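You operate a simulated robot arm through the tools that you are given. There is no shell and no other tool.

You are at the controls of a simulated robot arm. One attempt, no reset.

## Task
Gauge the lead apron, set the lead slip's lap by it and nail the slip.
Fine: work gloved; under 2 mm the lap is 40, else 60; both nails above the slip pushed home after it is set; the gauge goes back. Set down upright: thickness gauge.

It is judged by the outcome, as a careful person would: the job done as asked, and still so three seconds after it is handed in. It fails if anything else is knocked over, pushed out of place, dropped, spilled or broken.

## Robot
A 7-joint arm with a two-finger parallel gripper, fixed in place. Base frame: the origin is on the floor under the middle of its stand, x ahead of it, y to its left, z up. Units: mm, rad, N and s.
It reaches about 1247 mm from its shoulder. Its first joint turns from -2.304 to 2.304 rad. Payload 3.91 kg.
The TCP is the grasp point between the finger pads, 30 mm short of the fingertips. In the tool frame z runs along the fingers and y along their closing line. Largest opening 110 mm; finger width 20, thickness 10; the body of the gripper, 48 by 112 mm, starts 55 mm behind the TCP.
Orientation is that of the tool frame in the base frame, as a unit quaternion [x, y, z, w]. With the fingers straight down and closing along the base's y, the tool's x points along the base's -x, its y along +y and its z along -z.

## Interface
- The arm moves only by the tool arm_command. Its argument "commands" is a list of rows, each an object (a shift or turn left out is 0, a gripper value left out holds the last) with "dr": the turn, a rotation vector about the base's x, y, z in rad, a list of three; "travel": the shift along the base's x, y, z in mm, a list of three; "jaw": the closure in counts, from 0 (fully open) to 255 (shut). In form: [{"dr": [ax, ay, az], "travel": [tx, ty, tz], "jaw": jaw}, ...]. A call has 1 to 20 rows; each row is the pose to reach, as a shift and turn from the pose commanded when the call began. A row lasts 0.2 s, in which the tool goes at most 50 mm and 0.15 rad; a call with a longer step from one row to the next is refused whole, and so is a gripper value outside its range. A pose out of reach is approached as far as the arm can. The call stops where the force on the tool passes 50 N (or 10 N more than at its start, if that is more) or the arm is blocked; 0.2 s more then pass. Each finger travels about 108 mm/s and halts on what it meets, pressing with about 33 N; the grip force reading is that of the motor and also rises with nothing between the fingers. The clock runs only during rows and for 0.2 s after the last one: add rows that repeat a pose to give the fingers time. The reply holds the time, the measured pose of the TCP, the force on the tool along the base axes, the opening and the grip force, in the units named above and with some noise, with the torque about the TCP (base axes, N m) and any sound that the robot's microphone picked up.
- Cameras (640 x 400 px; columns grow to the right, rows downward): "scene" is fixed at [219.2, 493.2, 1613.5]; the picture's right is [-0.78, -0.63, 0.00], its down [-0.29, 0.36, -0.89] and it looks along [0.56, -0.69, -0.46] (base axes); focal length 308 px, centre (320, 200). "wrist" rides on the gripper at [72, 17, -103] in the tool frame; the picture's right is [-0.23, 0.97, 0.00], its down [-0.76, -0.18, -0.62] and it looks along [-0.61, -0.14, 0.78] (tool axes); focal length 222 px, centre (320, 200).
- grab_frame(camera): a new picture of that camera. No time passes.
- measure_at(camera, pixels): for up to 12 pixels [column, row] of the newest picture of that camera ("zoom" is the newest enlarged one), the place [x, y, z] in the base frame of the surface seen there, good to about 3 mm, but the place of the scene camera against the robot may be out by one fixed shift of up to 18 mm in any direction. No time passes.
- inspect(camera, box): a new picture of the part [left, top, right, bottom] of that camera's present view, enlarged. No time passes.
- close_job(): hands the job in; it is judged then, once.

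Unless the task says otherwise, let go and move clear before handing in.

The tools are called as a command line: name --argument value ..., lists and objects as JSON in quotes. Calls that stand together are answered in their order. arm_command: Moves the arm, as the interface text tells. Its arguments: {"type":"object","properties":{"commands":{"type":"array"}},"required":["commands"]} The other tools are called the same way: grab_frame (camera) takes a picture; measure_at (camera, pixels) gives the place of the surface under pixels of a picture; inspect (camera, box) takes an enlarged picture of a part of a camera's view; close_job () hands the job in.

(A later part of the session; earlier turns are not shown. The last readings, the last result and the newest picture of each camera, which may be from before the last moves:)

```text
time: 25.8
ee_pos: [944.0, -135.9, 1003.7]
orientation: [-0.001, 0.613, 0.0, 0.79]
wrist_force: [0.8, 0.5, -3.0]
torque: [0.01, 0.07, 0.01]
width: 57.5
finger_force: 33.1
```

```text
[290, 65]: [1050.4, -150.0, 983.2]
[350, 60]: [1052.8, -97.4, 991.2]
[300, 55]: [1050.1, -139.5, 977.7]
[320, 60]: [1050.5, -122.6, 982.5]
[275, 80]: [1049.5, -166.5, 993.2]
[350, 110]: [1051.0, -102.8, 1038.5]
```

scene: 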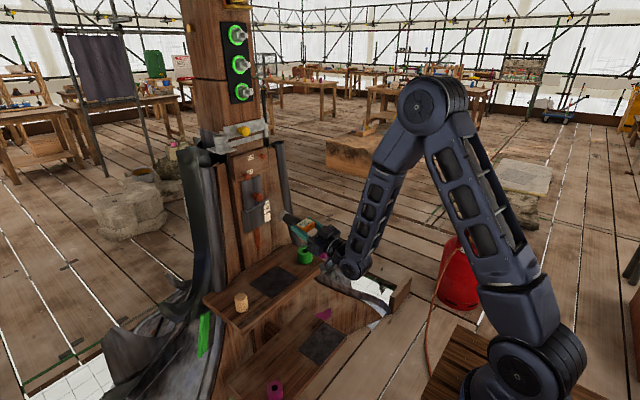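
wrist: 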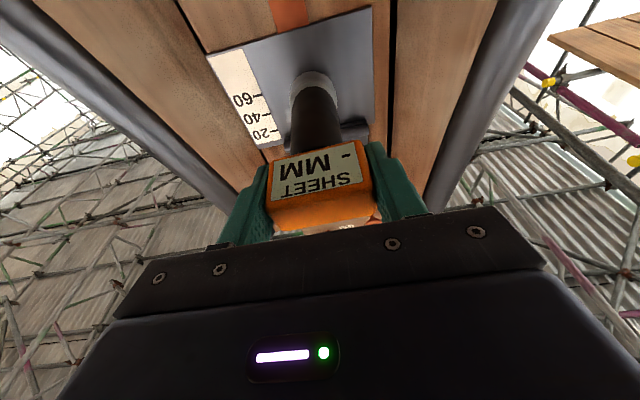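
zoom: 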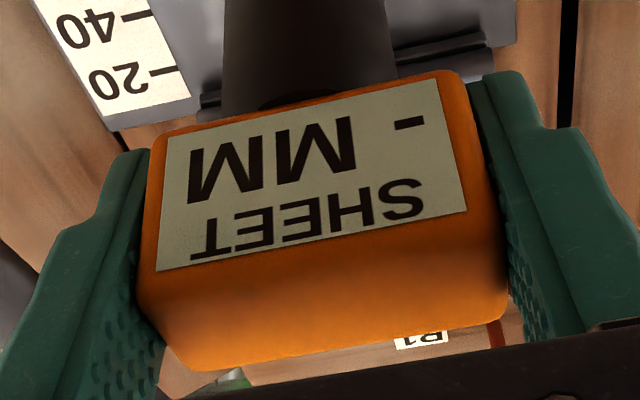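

Force fell back to about 0 with the probe flush against the sheet, and the display still reads "-". I'll try a steady moderate press held for three seconds, in case the gauge needs a dwell.

arm_command --commands '[{"travel": [0.4, 0, 0]}, {"travel": [0.5, 0, 0]}, {"travel": [0.5, 0, 0]}, {"travel": [0.5, 0, 0]}, {"travel": [0.5, 0, 0]}, {"travel": [0.5, 0, 0]}, {"travel": [0.5, 0, 0]}, {"travel": [0.5, 0, 0]}, {"travel": [0.5, 0, 0]}, {"travel": [0.5, 0, 0]}, {"travel": [0.5, 0, 0]}, {"travel": [0.5, 0, 0]}, {"travel": [0.5, 0, 0]}, {"travel": [0.5, 0, 0]}, {"travel": [0.5, 0, 0]}]'

inspect --camera "wrist" --box '[240, 50, 400, 240]'

```text
time: 29.0
ee_pos: [944.2, -136.8, 1003.7]
orientation: [0.0, 0.613, 0.0, 0.79]
wrist_force: [-14.8, 0.3, -5.5]
torque: [0.0, 0.24, 0.11]
width: 57.8
finger_force: 33.1
```

```text
2.11 times, centred on (320, 145) of wrist
```

zoom: 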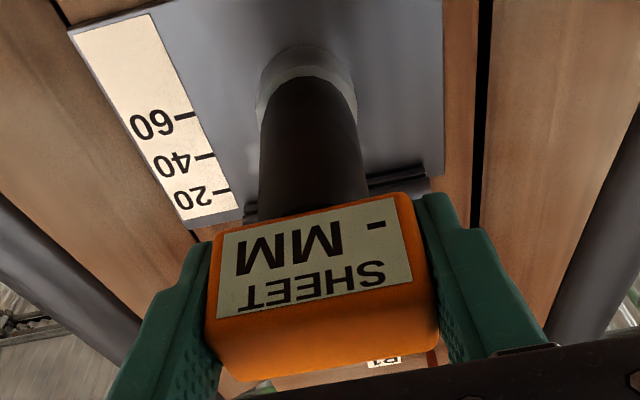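

A steady 14.8 N for three seconds gives no reading, so the gauge does not answer to this sheet. I'll back straight off and take a close look at the flat dark sheets on the shelves.

arm_command --commands '[{"travel": [-3, 0, 0]}, {"travel": [-15, 0, 0]}, {"travel": [-50, 0, 10]}, {"travel": [-90, 0, 30]}, {"travel": [-120, 0, 55]}, {"travel": [-145, 0, 80]}, {"travel": [-145, 0, 80]}]'

inspect --camera "wrist" --box '[240, 50, 400, 240]'

inspect --camera "scene" --box '[225, 235, 345, 320]'

inspect --camera "scene" --box '[220, 140, 320, 260]'

```text
time: 30.6
ee_pos: [797.2, -136.2, 1083.4]
orientation: [0.0, 0.614, 0.0, 0.79]
wrist_force: [0.3, 0.5, -1.6]
torque: [0.0, 0.08, 0.0]
width: 57.5
finger_force: 33.4
```

```text
2.11 times, centred on (320, 145) of wrist
```

zoom: 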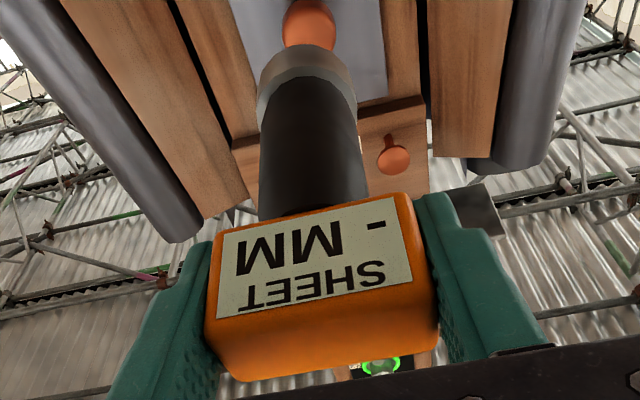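

```text
4.71 times, centred on (285, 278) of scene
```

zoom: 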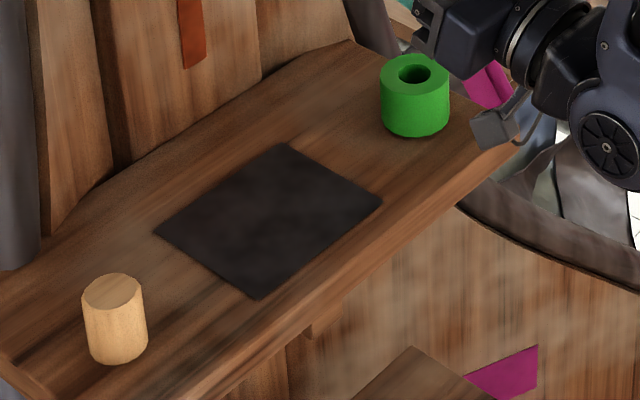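

```text
3.33 times, centred on (270, 200) of scene
```

zoom: 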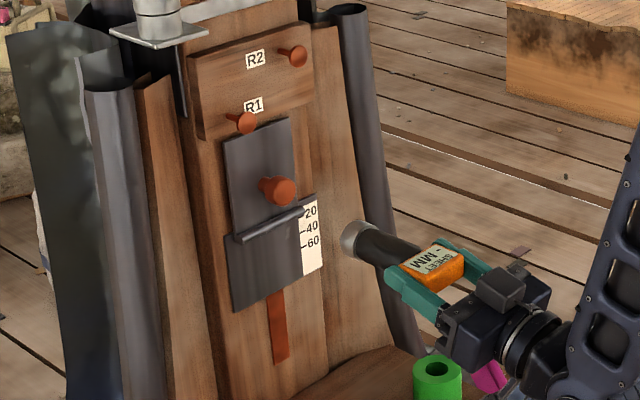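

The upper dark patch looks flush with the wood (no visible edge), while the lower one showed a lit edge like a real sheet. I'll swing the gauge back upright in front of the shelves and look closely at the lower sheet.

arm_command --commands '[{"travel": [-10, -3, -6], "dr": [0, 0.1428, 0]}, {"travel": [-20, -6, -12], "dr": [0, 0.2856, 0]}, {"travel": [-30, -9, -18], "dr": [0, 0.4284, 0]}, {"travel": [-40, -12, -24], "dr": [0, 0.5712, 0]}, {"travel": [-50, -15, -30], "dr": [0, 0.714, 0]}, {"travel": [-60, -20, -36], "dr": [0, 0.8568, 0]}, {"travel": [-70, -25, -46], "dr": [0, 0.9996, 0]}, {"travel": [-80, -30, -56], "dr": [0, 1.1424, 0]}, {"travel": [-90, -35, -66], "dr": [0, 1.2852, 0]}, {"travel": [-100, -45, -76], "dr": [0, 1.428, 0]}, {"travel": [-107, -54, -83], "dr": [0, 1.5708, 0]}, {"travel": [-107, -54, -83], "dr": [0, 1.5708, 0]}]'

arm_command --commands '[{"travel": [0, 0, -45]}, {"travel": [0, 0, -90]}, {"travel": [0, 0, -135]}, {"travel": [0, 0, -180]}, {"travel": [0, 0, -225]}, {"travel": [0, 0, -270]}, {"travel": [0, 0, -300]}, {"travel": [0, 0, -300]}]'

grab_frame --camera "wrist"

grab_frame --camera "scene"

```text
time: 33.2
ee_pos: [693.2, -191.1, 1000.5]
orientation: [0.0, 0.992, 0.0, 0.124]
wrist_force: [-0.4, -0.6, -2.5]
torque: [-0.03, -0.03, -0.02]
width: 57.7
finger_force: 33.2
```

```text
time: 35.0
ee_pos: [691.5, -190.0, 700.6]
orientation: [0.0, 0.992, 0.001, 0.125]
wrist_force: [-0.9, 0.2, -1.5]
torque: [-0.06, 0.02, -0.02]
width: 57.5
finger_force: 32.9
```

```text
taken
```

wrist: 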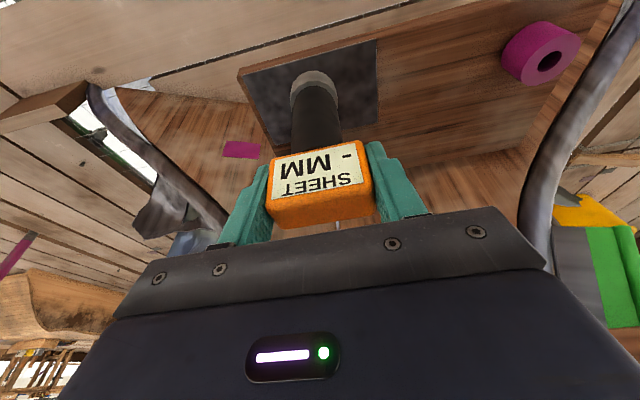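

```text
taken
```

scene: 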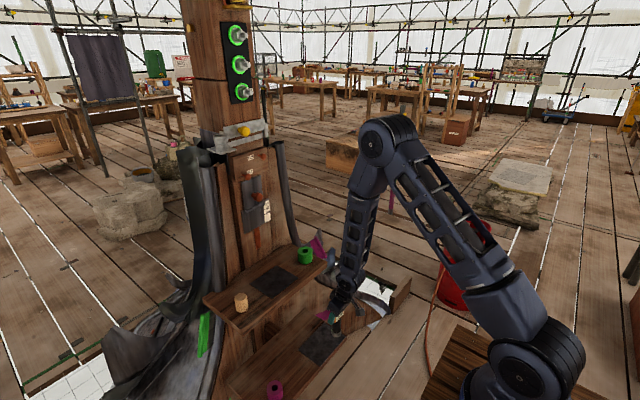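

The lower sheet is right beneath the gauge now (wrist 310,95). I'll enlarge it and measure its height against the bare shelf.

inspect --camera "wrist" --box '[230, 30, 400, 160]'

inspect --camera "scene" --box '[280, 310, 360, 380]'

measure_at --camera "wrist" --pixels '[[260, 90], [265, 110], [350, 70], [365, 100], [360, 50], [390, 60], [395, 100], [420, 80], [350, 120], [385, 120], [245, 75], [270, 125]]'

measure_at --camera "scene" --pixels '[[322, 342], [315, 350], [310, 338], [290, 350], [280, 345], [300, 335], [275, 365], [262, 370]]'

```text
3.08 times, centred on (315, 95) of wrist
```

zoom: 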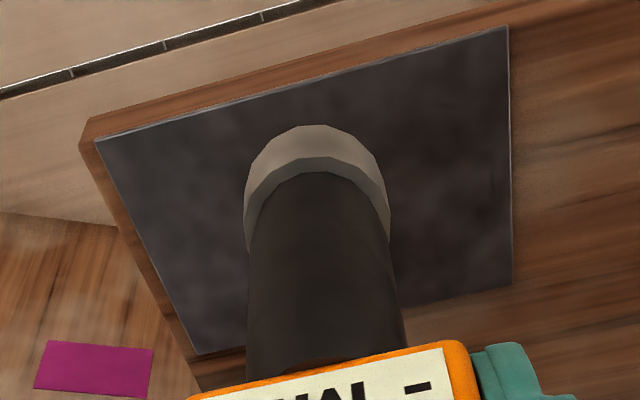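

```text
5.71 times, centred on (320, 345) of scene
```

zoom: 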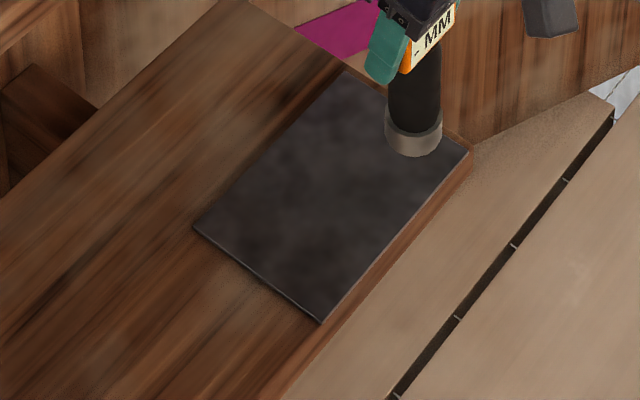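

```text
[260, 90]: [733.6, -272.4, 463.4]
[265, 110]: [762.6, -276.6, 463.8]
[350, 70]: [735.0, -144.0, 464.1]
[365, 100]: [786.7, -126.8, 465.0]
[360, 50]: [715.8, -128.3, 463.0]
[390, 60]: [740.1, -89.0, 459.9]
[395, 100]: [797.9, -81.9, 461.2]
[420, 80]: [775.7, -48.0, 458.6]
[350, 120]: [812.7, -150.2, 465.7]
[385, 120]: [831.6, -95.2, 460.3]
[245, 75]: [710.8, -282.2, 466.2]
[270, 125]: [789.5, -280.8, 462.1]
```

```text
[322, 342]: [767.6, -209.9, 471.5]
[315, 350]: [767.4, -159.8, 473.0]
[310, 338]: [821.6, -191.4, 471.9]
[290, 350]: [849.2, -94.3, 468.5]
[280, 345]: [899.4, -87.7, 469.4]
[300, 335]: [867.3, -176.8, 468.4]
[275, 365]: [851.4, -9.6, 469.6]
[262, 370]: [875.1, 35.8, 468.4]
```

The lower sheet reads about 3 to 4 mm proud of the shelf in both cameras (464 vs 460; 472 vs 469), so it is a real sheet, though I can't be sure it's the apron by name. Standing the gauge on it upright is harmless and will show if the instrument responds; I'm lowering towards it.

arm_command --commands '[{"travel": [25, -2, -35]}, {"travel": [50, -4, -70]}, {"travel": [66, -5, -95]}, {"travel": [66, -5, -112]}, {"travel": [66, -5, -118]}, {"travel": [66, -5, -121]}, {"travel": [66, -5, -121]}]'

inspect --camera "wrist" --box '[240, 40, 400, 240]'

inspect --camera "scene" --box '[270, 290, 370, 380]'

```text
time: 36.6
ee_pos: [758.6, -194.8, 579.5]
orientation: [-0.001, 0.992, 0.0, 0.125]
wrist_force: [0.4, 0.9, -2.2]
torque: [-0.01, 0.01, 0.01]
width: 57.6
finger_force: 32.8
```

```text
2.00 times, centred on (320, 140) of wrist
```

zoom: 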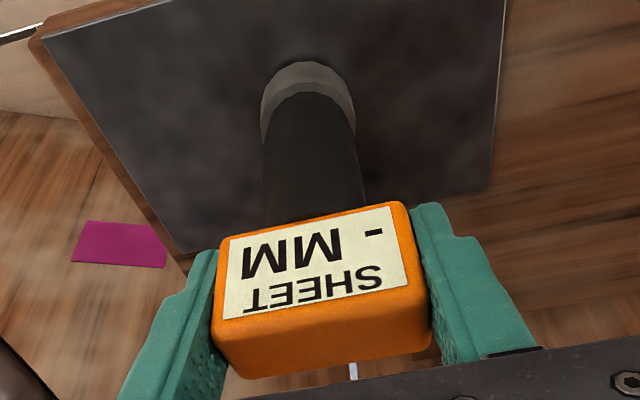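

```text
4.44 times, centred on (320, 335) of scene
```

zoom: 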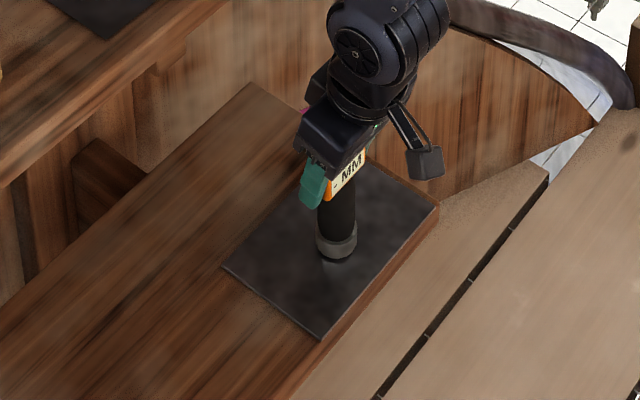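

The gauge is upright a few millimetres over the middle of the sheet (scene zoom 336,245). I'll lower it gently to contact.

arm_command --commands '[{"travel": [0, 0, -2]}, {"travel": [0, 0, -4]}, {"travel": [0, 0, -5]}, {"travel": [0, 0, -6]}, {"travel": [0, 0, -7]}, {"travel": [0, 0, -7]}, {"travel": [0, 0, -7]}]'

inspect --camera "wrist" --box '[240, 40, 400, 240]'

```text
time: 38.2
ee_pos: [759.0, -194.6, 574.0]
orientation: [0.0, 0.992, 0.0, 0.126]
wrist_force: [1.1, 2.1, 34.0]
torque: [0.37, -0.71, 0.04]
width: 57.7
finger_force: 32.8
```

```text
2.00 times, centred on (320, 140) of wrist
```

zoom: 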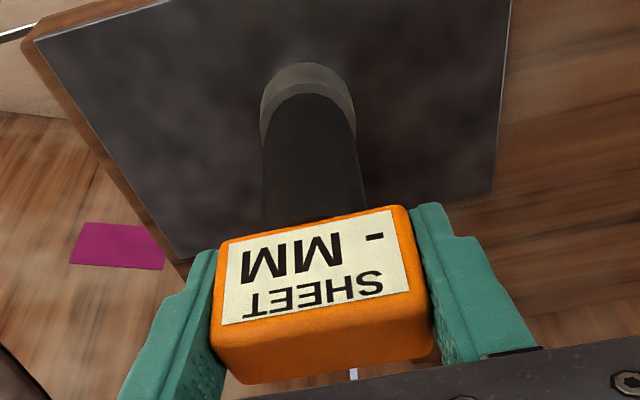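

Contact came at z≈574 and the force reached 34 N with "-" still showing. I'll ease off to a light press and hold before judging.

arm_command --commands '[{"travel": [0, 0, 1]}, {"travel": [0, 0, 1.3]}, {"travel": [0, 0, 1.3]}, {"travel": [0, 0, 1.3]}, {"travel": [0, 0, 1.3]}, {"travel": [0, 0, 1.3]}, {"travel": [0, 0, 1.3]}, {"travel": [0, 0, 1.3]}]'

inspect --camera "wrist" --box '[240, 40, 400, 240]'

inspect --camera "scene" --box '[290, 310, 350, 360]'

```text
time: 40.0
ee_pos: [757.9, -193.8, 573.8]
orientation: [0.0, 0.992, 0.0, 0.125]
wrist_force: [1.1, -1.0, 7.9]
torque: [-0.25, -0.09, -0.01]
width: 57.8
finger_force: 32.7
```

```text
2.00 times, centred on (320, 140) of wrist
```

zoom: 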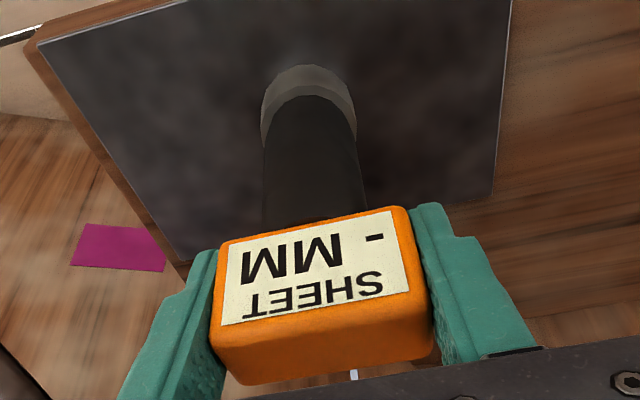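

```text
8.00 times, centred on (320, 335) of scene
```

zoom: 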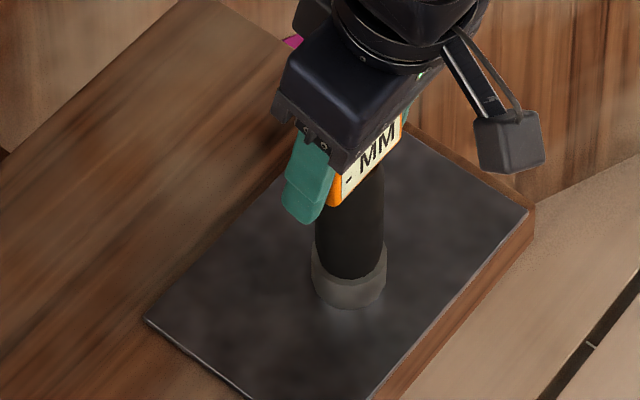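

At a steady 8 N upright on the lower sheet the display still shows "-", so this isn't the piece either. I'll lift off and try the dark sheet on the upper shelf, going up in front of the shelf first.

arm_command --commands '[{"travel": [0, 0, 8]}, {"travel": [-10, 0, 30]}, {"travel": [-35, 2, 65]}, {"travel": [-60, 4, 100]}, {"travel": [-66, 10, 145]}, {"travel": [-66, 16, 190]}, {"travel": [-66, 24, 235]}, {"travel": [-66, 32, 280]}, {"travel": [-66, 40, 325]}, {"travel": [-66, 50, 370]}, {"travel": [-60, 60, 410]}, {"travel": [-30, 75, 430]}, {"travel": [10, 90, 430]}, {"travel": [50, 100, 425]}, {"travel": [90, 105, 415]}, {"travel": [130, 105, 405]}, {"travel": [145, 105, 400]}, {"travel": [145, 105, 400]}]'

grab_frame --camera "wrist"

grab_frame --camera "scene"

```text
time: 43.8
ee_pos: [903.1, -90.0, 974.3]
orientation: [0.0, 0.992, 0.0, 0.125]
wrist_force: [0.0, -0.5, -1.7]
torque: [0.0, 0.02, -0.02]
width: 57.7
finger_force: 33.0
```

```text
taken
```

wrist: 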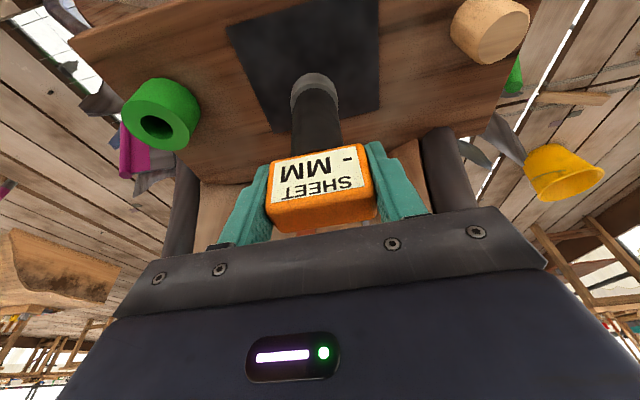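

```text
taken
```

scene: 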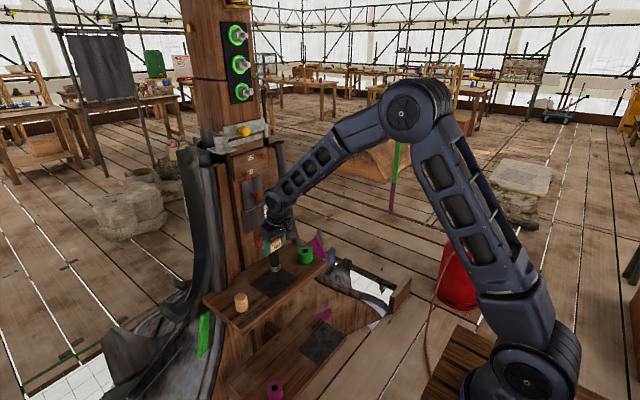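

The upper dark sheet is right under the probe (wrist 310,75), and the hand is about 100 mm clear of the slip's knob. I'll enlarge it for thickness cues before lowering.

inspect --camera "wrist" --box '[200, 0, 420, 150]'

measure_at --camera "wrist" --pixels '[[250, 50], [270, 90], [365, 40], [360, 90], [310, 30], [400, 60], [400, 100], [215, 60], [240, 120], [310, 12], [440, 90], [280, 120]]'

```text
2.67 times, centred on (310, 75) of wrist
```

zoom: 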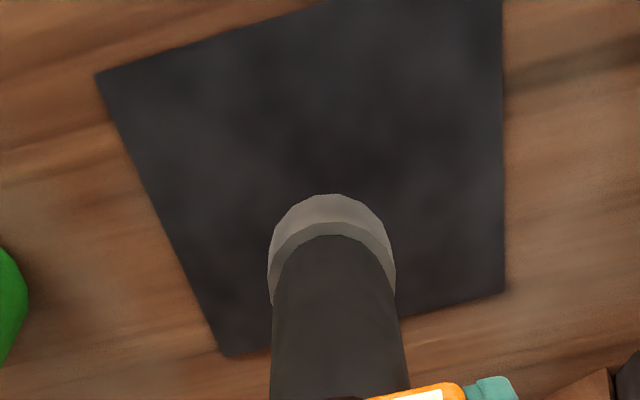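

```text
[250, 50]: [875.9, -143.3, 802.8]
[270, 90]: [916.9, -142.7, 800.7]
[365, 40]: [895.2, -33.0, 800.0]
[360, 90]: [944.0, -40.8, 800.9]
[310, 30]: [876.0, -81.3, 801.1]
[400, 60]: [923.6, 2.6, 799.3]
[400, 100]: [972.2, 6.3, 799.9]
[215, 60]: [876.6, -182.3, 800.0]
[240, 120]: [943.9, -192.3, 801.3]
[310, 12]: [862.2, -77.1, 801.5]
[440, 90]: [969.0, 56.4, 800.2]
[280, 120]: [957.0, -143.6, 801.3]
```

The upper sheet reads z≈801 against 800 for the shelf, so only about 1 mm thick. I'll lower the gauge upright onto its middle, then creep to contact.

arm_command --commands '[{"travel": [0, 0, -25]}, {"travel": [0, 0, -45]}, {"travel": [0, 0, -55]}, {"travel": [0, 0, -58]}, {"travel": [0, 0, -60]}, {"travel": [0, 0, -61]}, {"travel": [0, 0, -62]}, {"travel": [0, 0, -62]}]'

inspect --camera "wrist" --box '[240, 40, 400, 240]'

```text
time: 45.6
ee_pos: [903.6, -90.7, 912.1]
orientation: [0.0, 0.992, -0.001, 0.124]
wrist_force: [0.2, 0.2, -1.1]
torque: [-0.03, 0.0, 0.0]
width: 57.5
finger_force: 33.2
```

```text
2.00 times, centred on (320, 140) of wrist
```

zoom: 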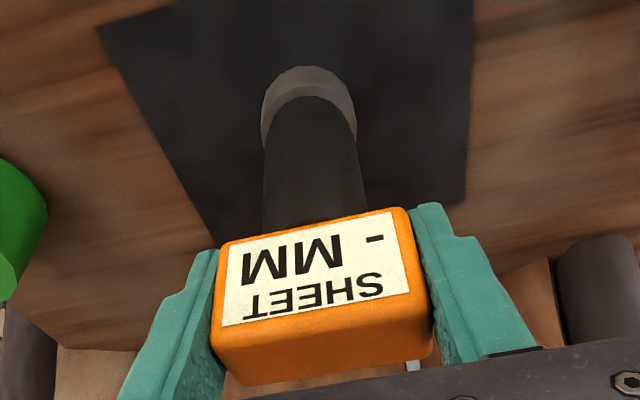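

Still free at z=912. I'll continue down half a millimetre at a time.

arm_command --commands '[{"travel": [0, 0, -0.5]}, {"travel": [0, 0, -1]}, {"travel": [0, 0, -1.5]}, {"travel": [0, 0, -2]}, {"travel": [0, 0, -2]}, {"travel": [0, 0, -2]}]'

inspect --camera "wrist" --box '[240, 40, 400, 240]'

```text
time: 47.0
ee_pos: [903.6, -90.1, 909.6]
orientation: [0.0, 0.992, -0.001, 0.124]
wrist_force: [0.4, 1.0, -1.5]
torque: [0.0, -0.03, -0.01]
width: 57.7
finger_force: 33.5
```

```text
2.00 times, centred on (320, 140) of wrist
```

zoom: 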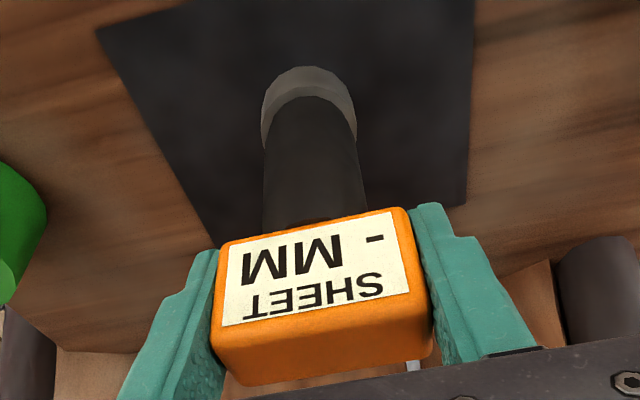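

No contact yet at 909.6 (force still about -1.5 N). I'll go on down slowly.

arm_command --commands '[{"travel": [0, 0, -0.5]}, {"travel": [0, 0, -1]}, {"travel": [0, 0, -1.5]}, {"travel": [0, 0, -1.5]}, {"travel": [0, 0, -1.5]}, {"travel": [0, 0, -1.5]}]'

inspect --camera "wrist" --box '[240, 40, 400, 240]'

inspect --camera "scene" --box '[230, 230, 330, 310]'

```text
time: 48.4
ee_pos: [903.5, -90.1, 910.8]
orientation: [-0.001, 0.992, 0.001, 0.126]
wrist_force: [-2.9, -0.3, 25.6]
torque: [-0.17, 0.45, 0.02]
width: 57.7
finger_force: 32.8
```

```text
2.00 times, centred on (320, 140) of wrist
```

zoom: 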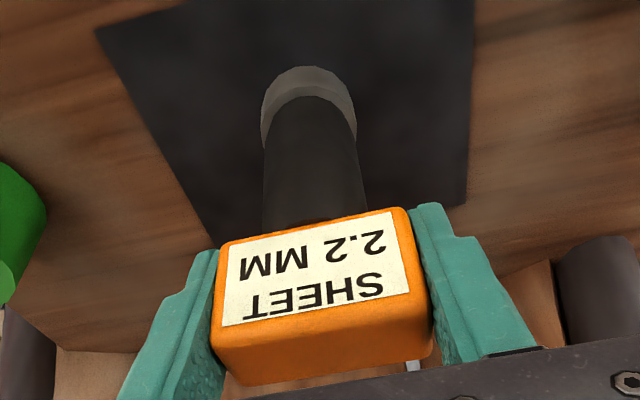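

```text
5.00 times, centred on (280, 270) of scene
```

zoom: 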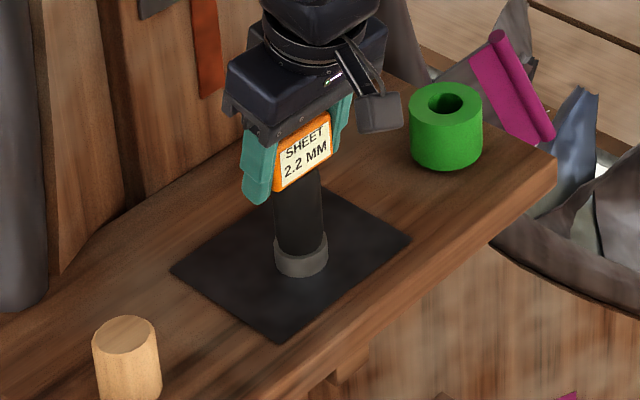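

The gauge now reads "2.2 MM" on the upper sheet (wrist zoom 315,255; scene zoom 305,150), so this is the lead apron and, being 2 mm or more, the lap must be 60. I'll ease the press and check that the reading holds.

arm_command --commands '[{"travel": [0, 0, 0.5]}, {"travel": [0, 0, 0.8]}, {"travel": [0, 0, 0.8]}, {"travel": [0, 0, 0.8]}]'

inspect --camera "wrist" --box '[240, 120, 400, 240]'

```text
time: 49.4
ee_pos: [903.3, -89.7, 908.4]
orientation: [0.0, 0.992, 0.0, 0.126]
wrist_force: [5.2, -1.0, 18.7]
torque: [-0.28, -0.48, -0.06]
width: 57.6
finger_force: 33.2
```

```text
3.33 times, centred on (320, 180) of wrist
```

zoom: 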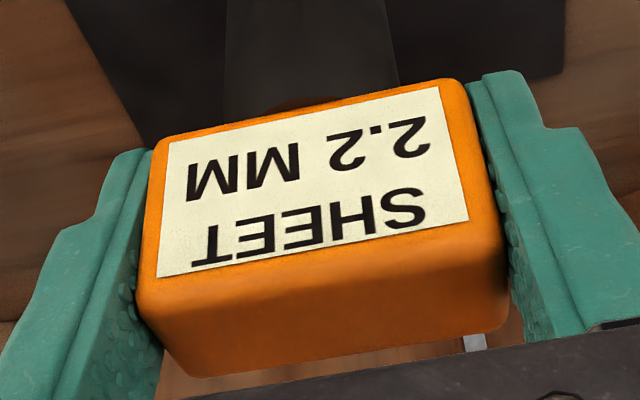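

The reading stays at 2.2 mm, so lap 60 it is. Now I'll lift off the apron and carry the gauge back down to just above its old place.

arm_command --commands '[{"travel": [0, 0, 8]}, {"travel": [0, 0, 30]}, {"travel": [0, 0, 65]}, {"travel": [-30, 0, 85]}, {"travel": [-70, 0, 95]}, {"travel": [-115, 0, 97]}, {"travel": [-160, 5, 97]}, {"travel": [-200, 10, 90]}, {"travel": [-212, 20, 55]}, {"travel": [-212, 30, 10]}, {"travel": [-212, 40, -35]}, {"travel": [-212, 50, -80]}, {"travel": [-212, 58, -125]}, {"travel": [-212, 66, -170]}, {"travel": [-212, 66, -210]}, {"travel": [-212, 66, -220]}, {"travel": [-212, 66, -220]}]'

grab_frame --camera "wrist"

```text
time: 53.0
ee_pos: [690.3, -23.5, 689.1]
orientation: [-0.001, 0.992, 0.0, 0.125]
wrist_force: [1.0, 0.4, -2.0]
torque: [0.0, -0.03, 0.0]
width: 57.4
finger_force: 33.3
```

```text
taken
```

wrist: 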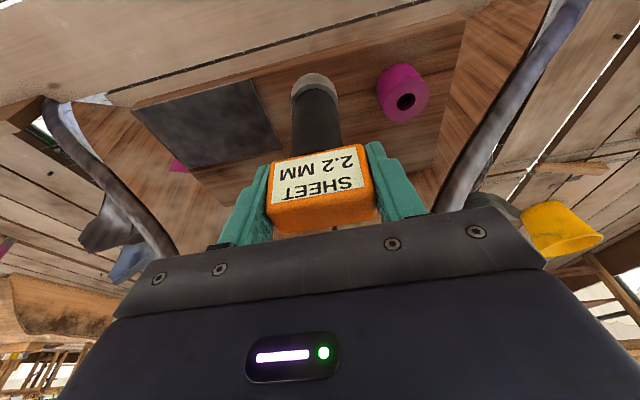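

The reading has latched at 2.2 MM and the gauge hangs in front of its old spot beside the magenta tube (wrist 403,92). I'll lower it to about 5 mm over the place it came from.

arm_command --commands '[{"travel": [25, 0, -28]}, {"travel": [50, 0, -56]}, {"travel": [75.5, 0, -85]}, {"travel": [75.5, 0, -102]}, {"travel": [75.5, 0, -110]}, {"travel": [75.5, 0, -113]}, {"travel": [75.5, 0, -113]}]'

inspect --camera "wrist" --box '[240, 40, 440, 240]'

inspect --camera "scene" --box '[260, 330, 340, 400]'

```text
time: 54.6
ee_pos: [766.7, -23.6, 576.2]
orientation: [0.0, 0.992, 0.001, 0.125]
wrist_force: [0.3, -0.1, -2.1]
torque: [0.0, 0.05, 0.0]
width: 58.0
finger_force: 33.1
```

```text
2.00 times, centred on (340, 140) of wrist
```

zoom: 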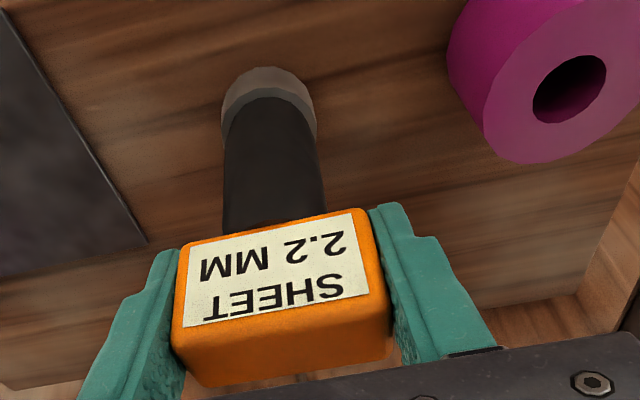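

```text
5.71 times, centred on (300, 365) of scene
```

zoom: 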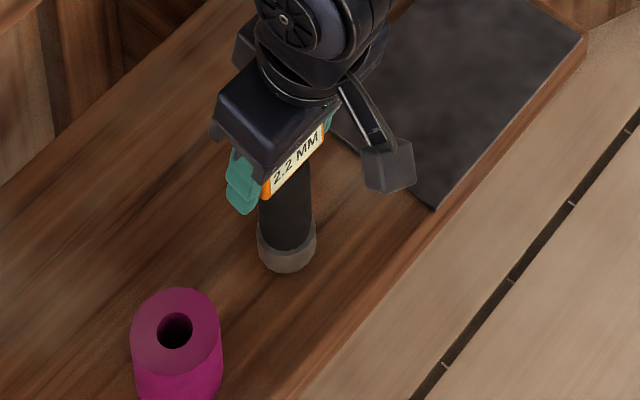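

The gauge is upright just over its old spot (scene zoom 287,255), free of the sheet and the tube. I'll creep down to touch.

arm_command --commands '[{"travel": [0, 0, -2]}, {"travel": [0, 0, -3]}, {"travel": [0, 0, -4]}, {"travel": [0, 0, -4.5]}, {"travel": [0, 0, -4.5]}]'

```text
time: 55.8
ee_pos: [766.6, -24.2, 571.3]
orientation: [-0.001, 0.992, 0.0, 0.124]
wrist_force: [-0.2, 0.6, -0.9]
torque: [0.03, 0.0, 0.01]
width: 57.8
finger_force: 33.5
```

No contact yet at z=571.3. I'll go down half a millimetre per row.

arm_command --commands '[{"travel": [0, 0, -0.5]}, {"travel": [0, 0, -1]}, {"travel": [0, 0, -1.3]}, {"travel": [0, 0, -1.3]}]'

```text
time: 56.8
ee_pos: [766.3, -23.9, 571.1]
orientation: [0.0, 0.992, 0.0, 0.125]
wrist_force: [0.2, -0.3, -2.2]
torque: [-0.06, -0.01, -0.02]
width: 57.6
finger_force: 33.2
```

arm_command --commands '[{"travel": [0, 0, -0.4]}, {"travel": [0, 0, -0.8]}, {"travel": [0, 0, -1.0]}, {"travel": [0, 0, -1.0]}]'

```text
time: 57.8
ee_pos: [768.2, -23.8, 570.2]
orientation: [0.0, 0.992, 0.0, 0.125]
wrist_force: [-2.5, -0.6, 12.4]
torque: [-0.25, 0.26, 0.0]
width: 57.7
finger_force: 32.6
```

The foot has touched down with 12.4 N at z≈570.2. I'll ease off half a millimetre and open the fingers slowly.

arm_command --commands '[{"travel": [0, 0, 0.4], "jaw": 255}, {"travel": [0, 0, 0.4], "jaw": 255}, {"travel": [0, 0, 0.4], "jaw": 115}, {"travel": [0, 0, 0.4], "jaw": 100}, {"travel": [0, 0, 0.4], "jaw": 60}, {"travel": [0, 0, 0.4], "jaw": 20}, {"travel": [0, 0, 0.4], "jaw": 0}, {"travel": [0, 0, 0.4], "jaw": 0}]'

grab_frame --camera "wrist"

inspect --camera "scene" --box '[260, 330, 340, 400]'

```text
time: 59.6
ee_pos: [765.5, -24.4, 570.0]
orientation: [-0.001, 0.992, 0.0, 0.124]
wrist_force: [0.3, 0.7, 0.7]
torque: [-0.03, -0.02, -0.01]
width: 110.2
finger_force: 0.1
```

```text
taken
```

wrist: 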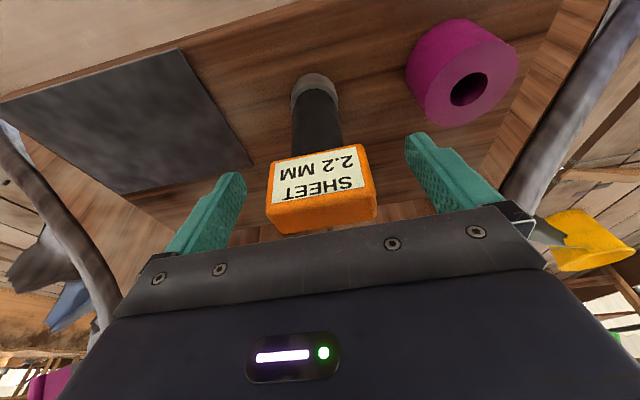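

```text
5.71 times, centred on (300, 365) of scene
```

zoom: 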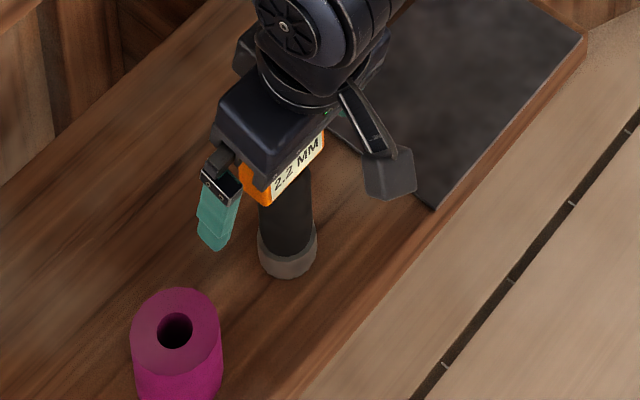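

The gauge stands upright with the fingers open at 110 mm. I'll withdraw the hand up and back, then check the gauge.

arm_command --commands '[{"travel": [0, 0, 20]}, {"travel": [-10, 0, 50]}, {"travel": [-35, 0, 85]}, {"travel": [-60, 0, 120]}, {"travel": [-75, -10, 165]}, {"travel": [-75, -20, 210]}, {"travel": [-75, -30, 255]}, {"travel": [-75, -40, 300]}, {"travel": [-75, -50, 345]}, {"travel": [-75, -60, 390]}, {"travel": [-75, -70, 430]}, {"travel": [-75, -70, 430]}]'

grab_frame --camera "wrist"

inspect --camera "scene" --box '[190, 230, 420, 400]'

inspect --camera "scene" --box '[265, 335, 325, 385]'

```text
time: 62.2
ee_pos: [691.6, -93.9, 1000.4]
orientation: [-0.002, 0.992, 0.001, 0.125]
wrist_force: [0.7, -0.5, 0.0]
torque: [0.03, -0.01, 0.01]
width: 110.0
finger_force: 0.0
```

```text
taken
```

wrist: 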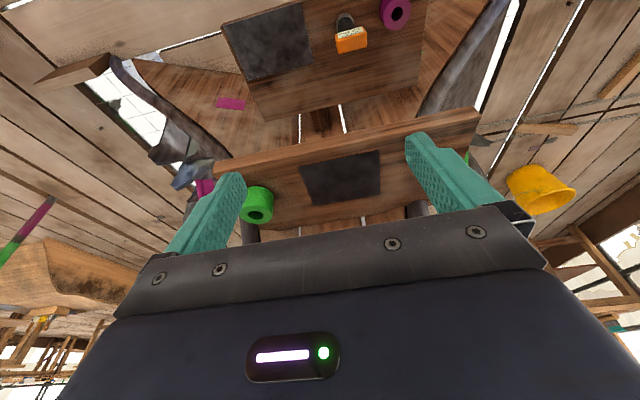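

```text
2.35 times, centred on (305, 315) of scene
```

zoom: 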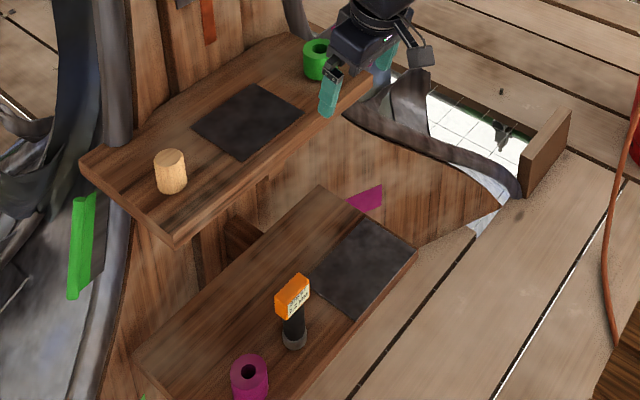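

```text
8.00 times, centred on (295, 360) of scene
```

zoom: 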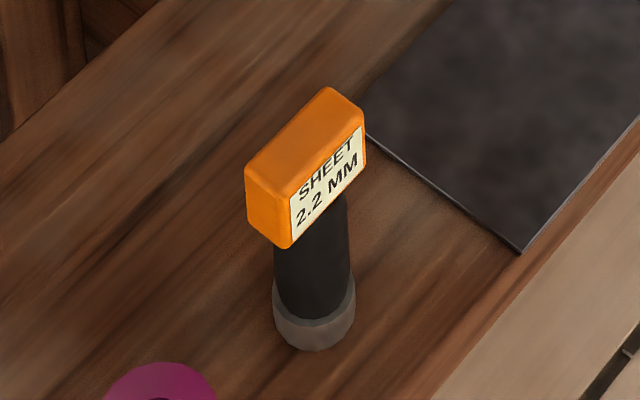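

The gauge is back within a couple of millimetres, upright, with 2.2 MM still shown (scene zoom 310,190). Next I'll tilt the hand to look level at the panel from closer up to measure the slip, ridge and nails.

arm_command --commands '[{"travel": [28, -10, 8], "dr": [0, -0.11, 0]}, {"travel": [56, -20, 16], "dr": [0, -0.22, 0]}, {"travel": [84, -30, 24], "dr": [0, -0.33, 0]}, {"travel": [112, -40, 32], "dr": [0, -0.44, 0]}, {"travel": [140, -50, 40], "dr": [0, -0.55, 0]}, {"travel": [158, -56, 45], "dr": [0, -0.65, 0]}, {"travel": [158, -56, 45], "dr": [0, -0.65, 0]}]'

grab_frame --camera "wrist"

inspect --camera "wrist" --box '[230, 90, 430, 240]'

```text
time: 63.8
ee_pos: [849.8, -151.0, 1046.6]
orientation: [0.0, 0.9, 0.0, 0.435]
wrist_force: [0.5, -0.1, -0.1]
torque: [0.03, 0.03, 0.03]
width: 109.8
finger_force: 0.0
```

```text
taken
```

wrist: 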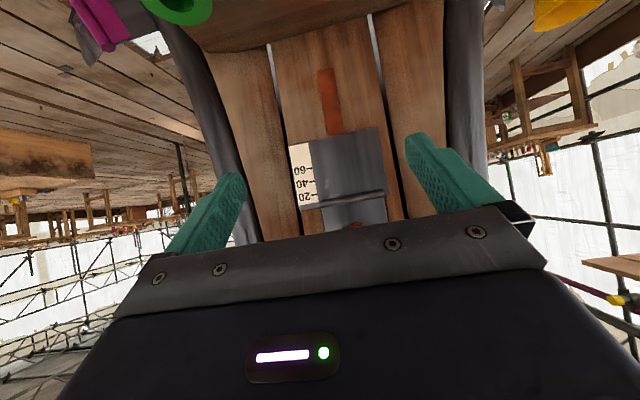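

```text
2.67 times, centred on (330, 165) of wrist
```

zoom: 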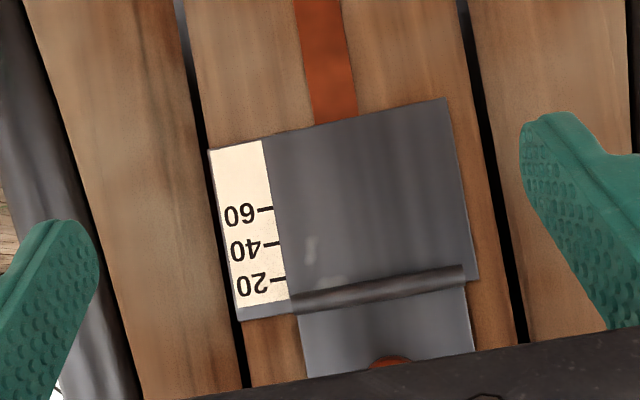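

The level view shows ticks 20/40/60 at zoom (280,279), (272,243), (265,208) and the slip's rolled lower edge at about (280,296), i.e. a lap of roughly 11 now. I'll measure these heights more precisely.

measure_at --camera "zoom" --pixels '[[284, 279], [277, 243], [269, 208], [330, 289], [420, 273], [380, 295], [380, 285], [380, 278], [330, 302], [430, 310], [242, 318], [470, 275]]'

inspect --camera "wrist" --box '[285, 160, 405, 235]'

inspect --camera "scene" --box '[235, 180, 285, 230]'

```text
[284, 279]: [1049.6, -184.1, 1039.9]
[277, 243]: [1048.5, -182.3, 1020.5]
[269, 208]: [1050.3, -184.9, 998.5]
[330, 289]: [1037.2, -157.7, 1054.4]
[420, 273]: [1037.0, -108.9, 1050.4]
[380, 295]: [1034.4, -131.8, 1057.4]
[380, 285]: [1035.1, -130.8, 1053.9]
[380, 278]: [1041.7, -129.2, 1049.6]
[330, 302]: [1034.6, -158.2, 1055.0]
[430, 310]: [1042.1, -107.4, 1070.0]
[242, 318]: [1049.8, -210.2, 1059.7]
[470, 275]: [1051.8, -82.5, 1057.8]
```

```text
5.33 times, centred on (345, 198) of wrist
```

zoom: 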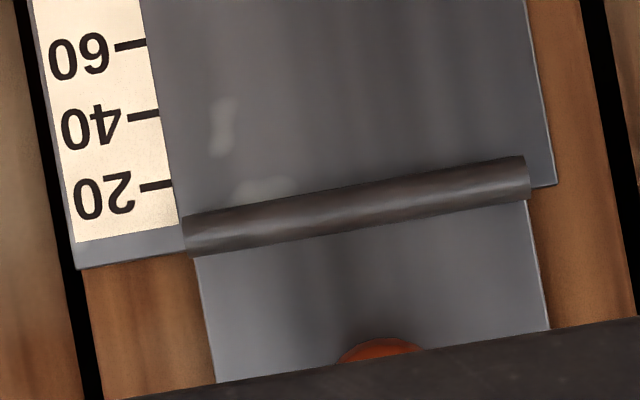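

```text
8.00 times, centred on (260, 205) of scene
```

zoom: 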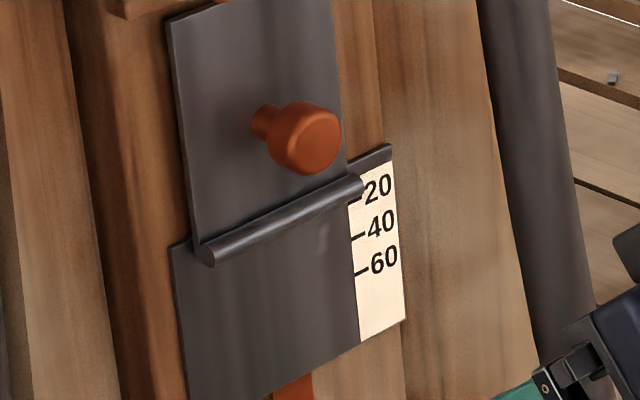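

Ticks measure z≈1040, 1020 and 999 for 20, 40 and 60, the apron plate's top is near 1060, and the slip's rolled edge spans about 1049–1060. I'll rise to look level at the knob and the two nails.

arm_command --commands '[{"travel": [0, 0, 35]}, {"travel": [0, 0, 70]}, {"travel": [0, 0, 90]}, {"travel": [0, 0, 90]}]'

grab_frame --camera "wrist"

inspect --camera "wrist" --box '[250, 90, 420, 235]'

```text
time: 64.8
ee_pos: [849.0, -151.5, 1135.1]
orientation: [0.0, 0.9, 0.0, 0.436]
wrist_force: [-0.4, -0.8, -0.6]
torque: [-0.02, -0.01, -0.03]
width: 110.0
finger_force: 0.1
```

```text
taken
```

wrist: 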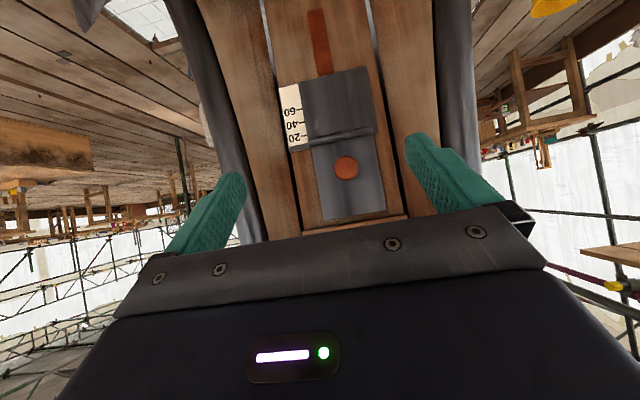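

```text
2.76 times, centred on (335, 162) of wrist
```

zoom: 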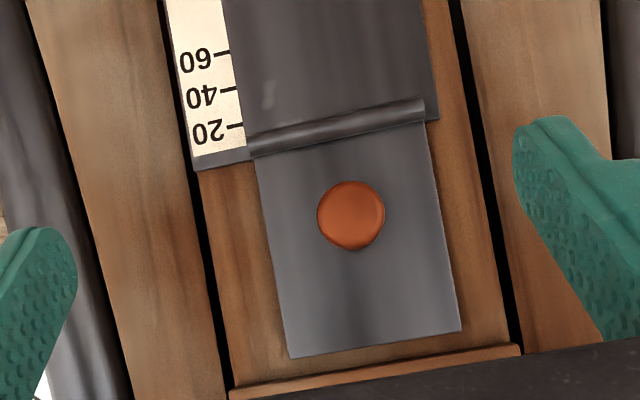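

The knob shows at zoom (350,214), the slip's top edge at about (375,345), with the plank just above. I'll measure the knob's outline and the slip's edges.

measure_at --camera "zoom" --pixels '[[350, 214], [323, 214], [379, 212], [350, 186], [352, 243], [375, 338], [292, 352], [458, 326], [360, 280], [375, 352], [300, 140], [420, 118]]'

measure_at --camera "wrist" --pixels '[[348, 168], [346, 176], [346, 158], [336, 168], [357, 167]]'

inspect --camera "scene" --box '[235, 140, 285, 190]'

```text
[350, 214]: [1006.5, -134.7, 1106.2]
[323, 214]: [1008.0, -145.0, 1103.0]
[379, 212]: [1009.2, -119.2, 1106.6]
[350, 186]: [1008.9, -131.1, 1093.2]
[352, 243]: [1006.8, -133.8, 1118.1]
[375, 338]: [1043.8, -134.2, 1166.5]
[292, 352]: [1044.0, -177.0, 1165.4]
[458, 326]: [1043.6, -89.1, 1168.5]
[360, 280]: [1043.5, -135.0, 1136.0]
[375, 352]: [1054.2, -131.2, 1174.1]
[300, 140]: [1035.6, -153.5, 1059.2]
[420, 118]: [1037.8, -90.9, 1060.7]
```

```text
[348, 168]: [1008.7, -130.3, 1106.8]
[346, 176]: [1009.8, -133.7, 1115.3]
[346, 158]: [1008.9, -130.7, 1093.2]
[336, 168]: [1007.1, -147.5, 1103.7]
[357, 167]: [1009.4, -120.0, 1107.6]
```

```text
8.00 times, centred on (260, 165) of scene
```

zoom: 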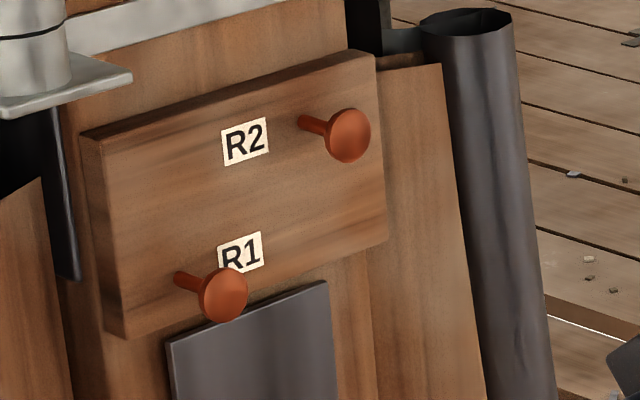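

The knob is about 27 mm across, centred near (1007,-133,1106); the slip runs from z≈1169 down to ≈1049, a 120 mm plate, so its lower edge laps about 10 now and needs 50 mm more. I'll bring the hand level, fingers forward, in front of the knob.

arm_command --commands '[{"travel": [10, 3, -6], "dr": [0, -0.134, 0], "jaw": 80}, {"travel": [25, 7, -12], "dr": [0, -0.268, 0]}, {"travel": [40, 11, -18], "dr": [0, -0.402, 0]}, {"travel": [55, 14, -24], "dr": [0, -0.537, 0]}, {"travel": [70, 17, -29], "dr": [0, -0.671, 0]}, {"travel": [81, 18, -29], "dr": [0, -0.671, 0]}, {"travel": [81, 18, -29], "dr": [0, -0.671, 0]}]'

grab_frame --camera "wrist"

inspect --camera "scene" --box '[220, 130, 380, 260]'

```text
time: 66.4
ee_pos: [931.0, -133.0, 1106.2]
orientation: [0.0, 0.707, 0.0, 0.708]
wrist_force: [-0.3, 0.1, 0.0]
torque: [0.02, 0.01, -0.01]
width: 75.8
finger_force: 0.2
```

```text
taken
```

wrist: 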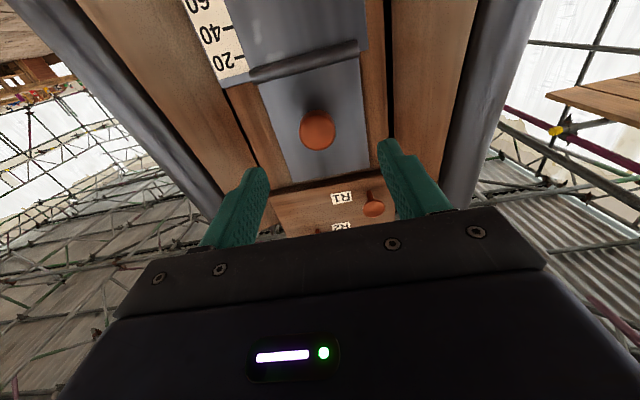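

```text
3.08 times, centred on (300, 195) of scene
```

zoom: 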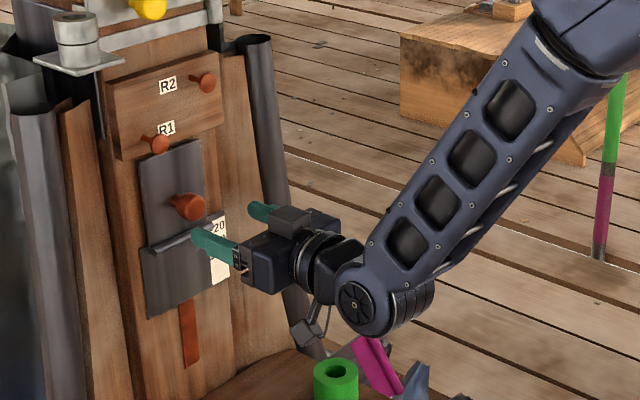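

The knob is centred between the fingers at wrist (317,130), and nail R1 shows at (372,208). I'll measure both while I have this view and advance around the knob.

measure_at --camera "wrist" --pixels '[[317, 130], [317, 145], [317, 116], [303, 131], [331, 129], [373, 209], [365, 209], [381, 208], [373, 202], [342, 198]]'

arm_command --commands '[{"travel": [25, 0, 0]}, {"travel": [50, 0, 0]}, {"travel": [65, 0, 0]}, {"travel": [71, 0, 0]}, {"travel": [71, 0, 0]}]'

grab_frame --camera "wrist"

inspect --camera "scene" --box '[220, 140, 320, 240]'

```text
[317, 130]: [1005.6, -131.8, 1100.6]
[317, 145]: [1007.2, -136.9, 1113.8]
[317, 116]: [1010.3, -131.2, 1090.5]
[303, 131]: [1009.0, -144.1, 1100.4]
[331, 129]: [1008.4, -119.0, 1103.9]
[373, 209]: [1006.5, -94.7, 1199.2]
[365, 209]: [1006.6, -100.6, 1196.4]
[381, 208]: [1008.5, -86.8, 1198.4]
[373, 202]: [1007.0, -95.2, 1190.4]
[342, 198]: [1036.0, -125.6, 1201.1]
```

```text
time: 67.6
ee_pos: [1000.8, -131.4, 1106.0]
orientation: [0.0, 0.707, 0.001, 0.707]
wrist_force: [0.1, -0.2, 0.6]
torque: [-0.04, 0.03, -0.01]
width: 75.3
finger_force: 0.1
```

```text
taken
```

wrist: 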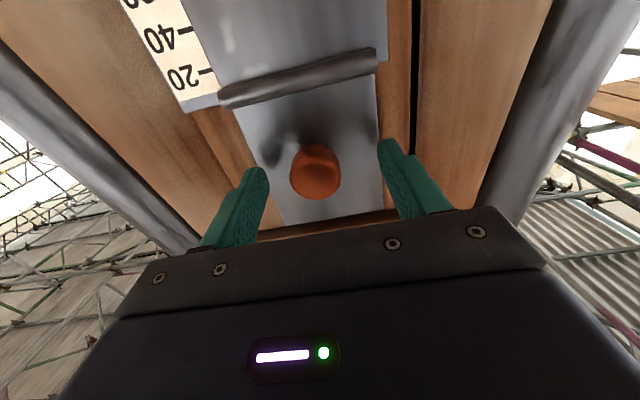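

```text
4.00 times, centred on (270, 190) of scene
```

zoom: 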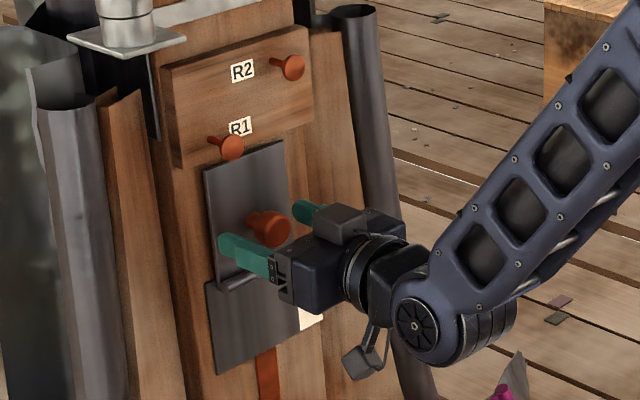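

The knob lies between the pads (wrist 315,172). I'll close on it gently.

arm_command --commands '[{"jaw": 130}, {"jaw": 160}, {"jaw": 180}, {"jaw": 200}, {"jaw": 255}, {"jaw": 255}]'

grab_frame --camera "wrist"

```text
time: 69.0
ee_pos: [1001.7, -135.0, 1106.1]
orientation: [0.0, 0.707, 0.0, 0.707]
wrist_force: [4.0, -24.7, 1.7]
torque: [-0.11, 0.04, 0.0]
width: 31.1
finger_force: 45.1
```

```text
taken
```

wrist: 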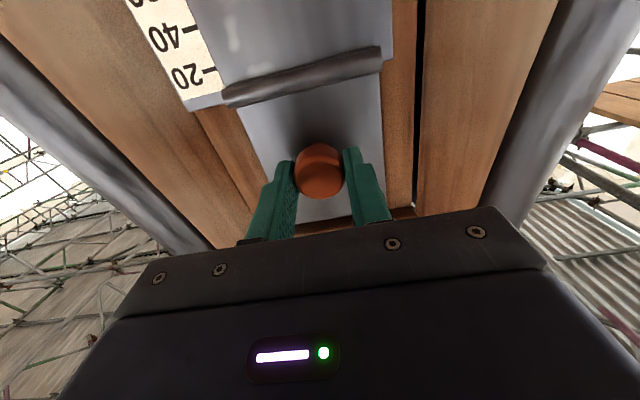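

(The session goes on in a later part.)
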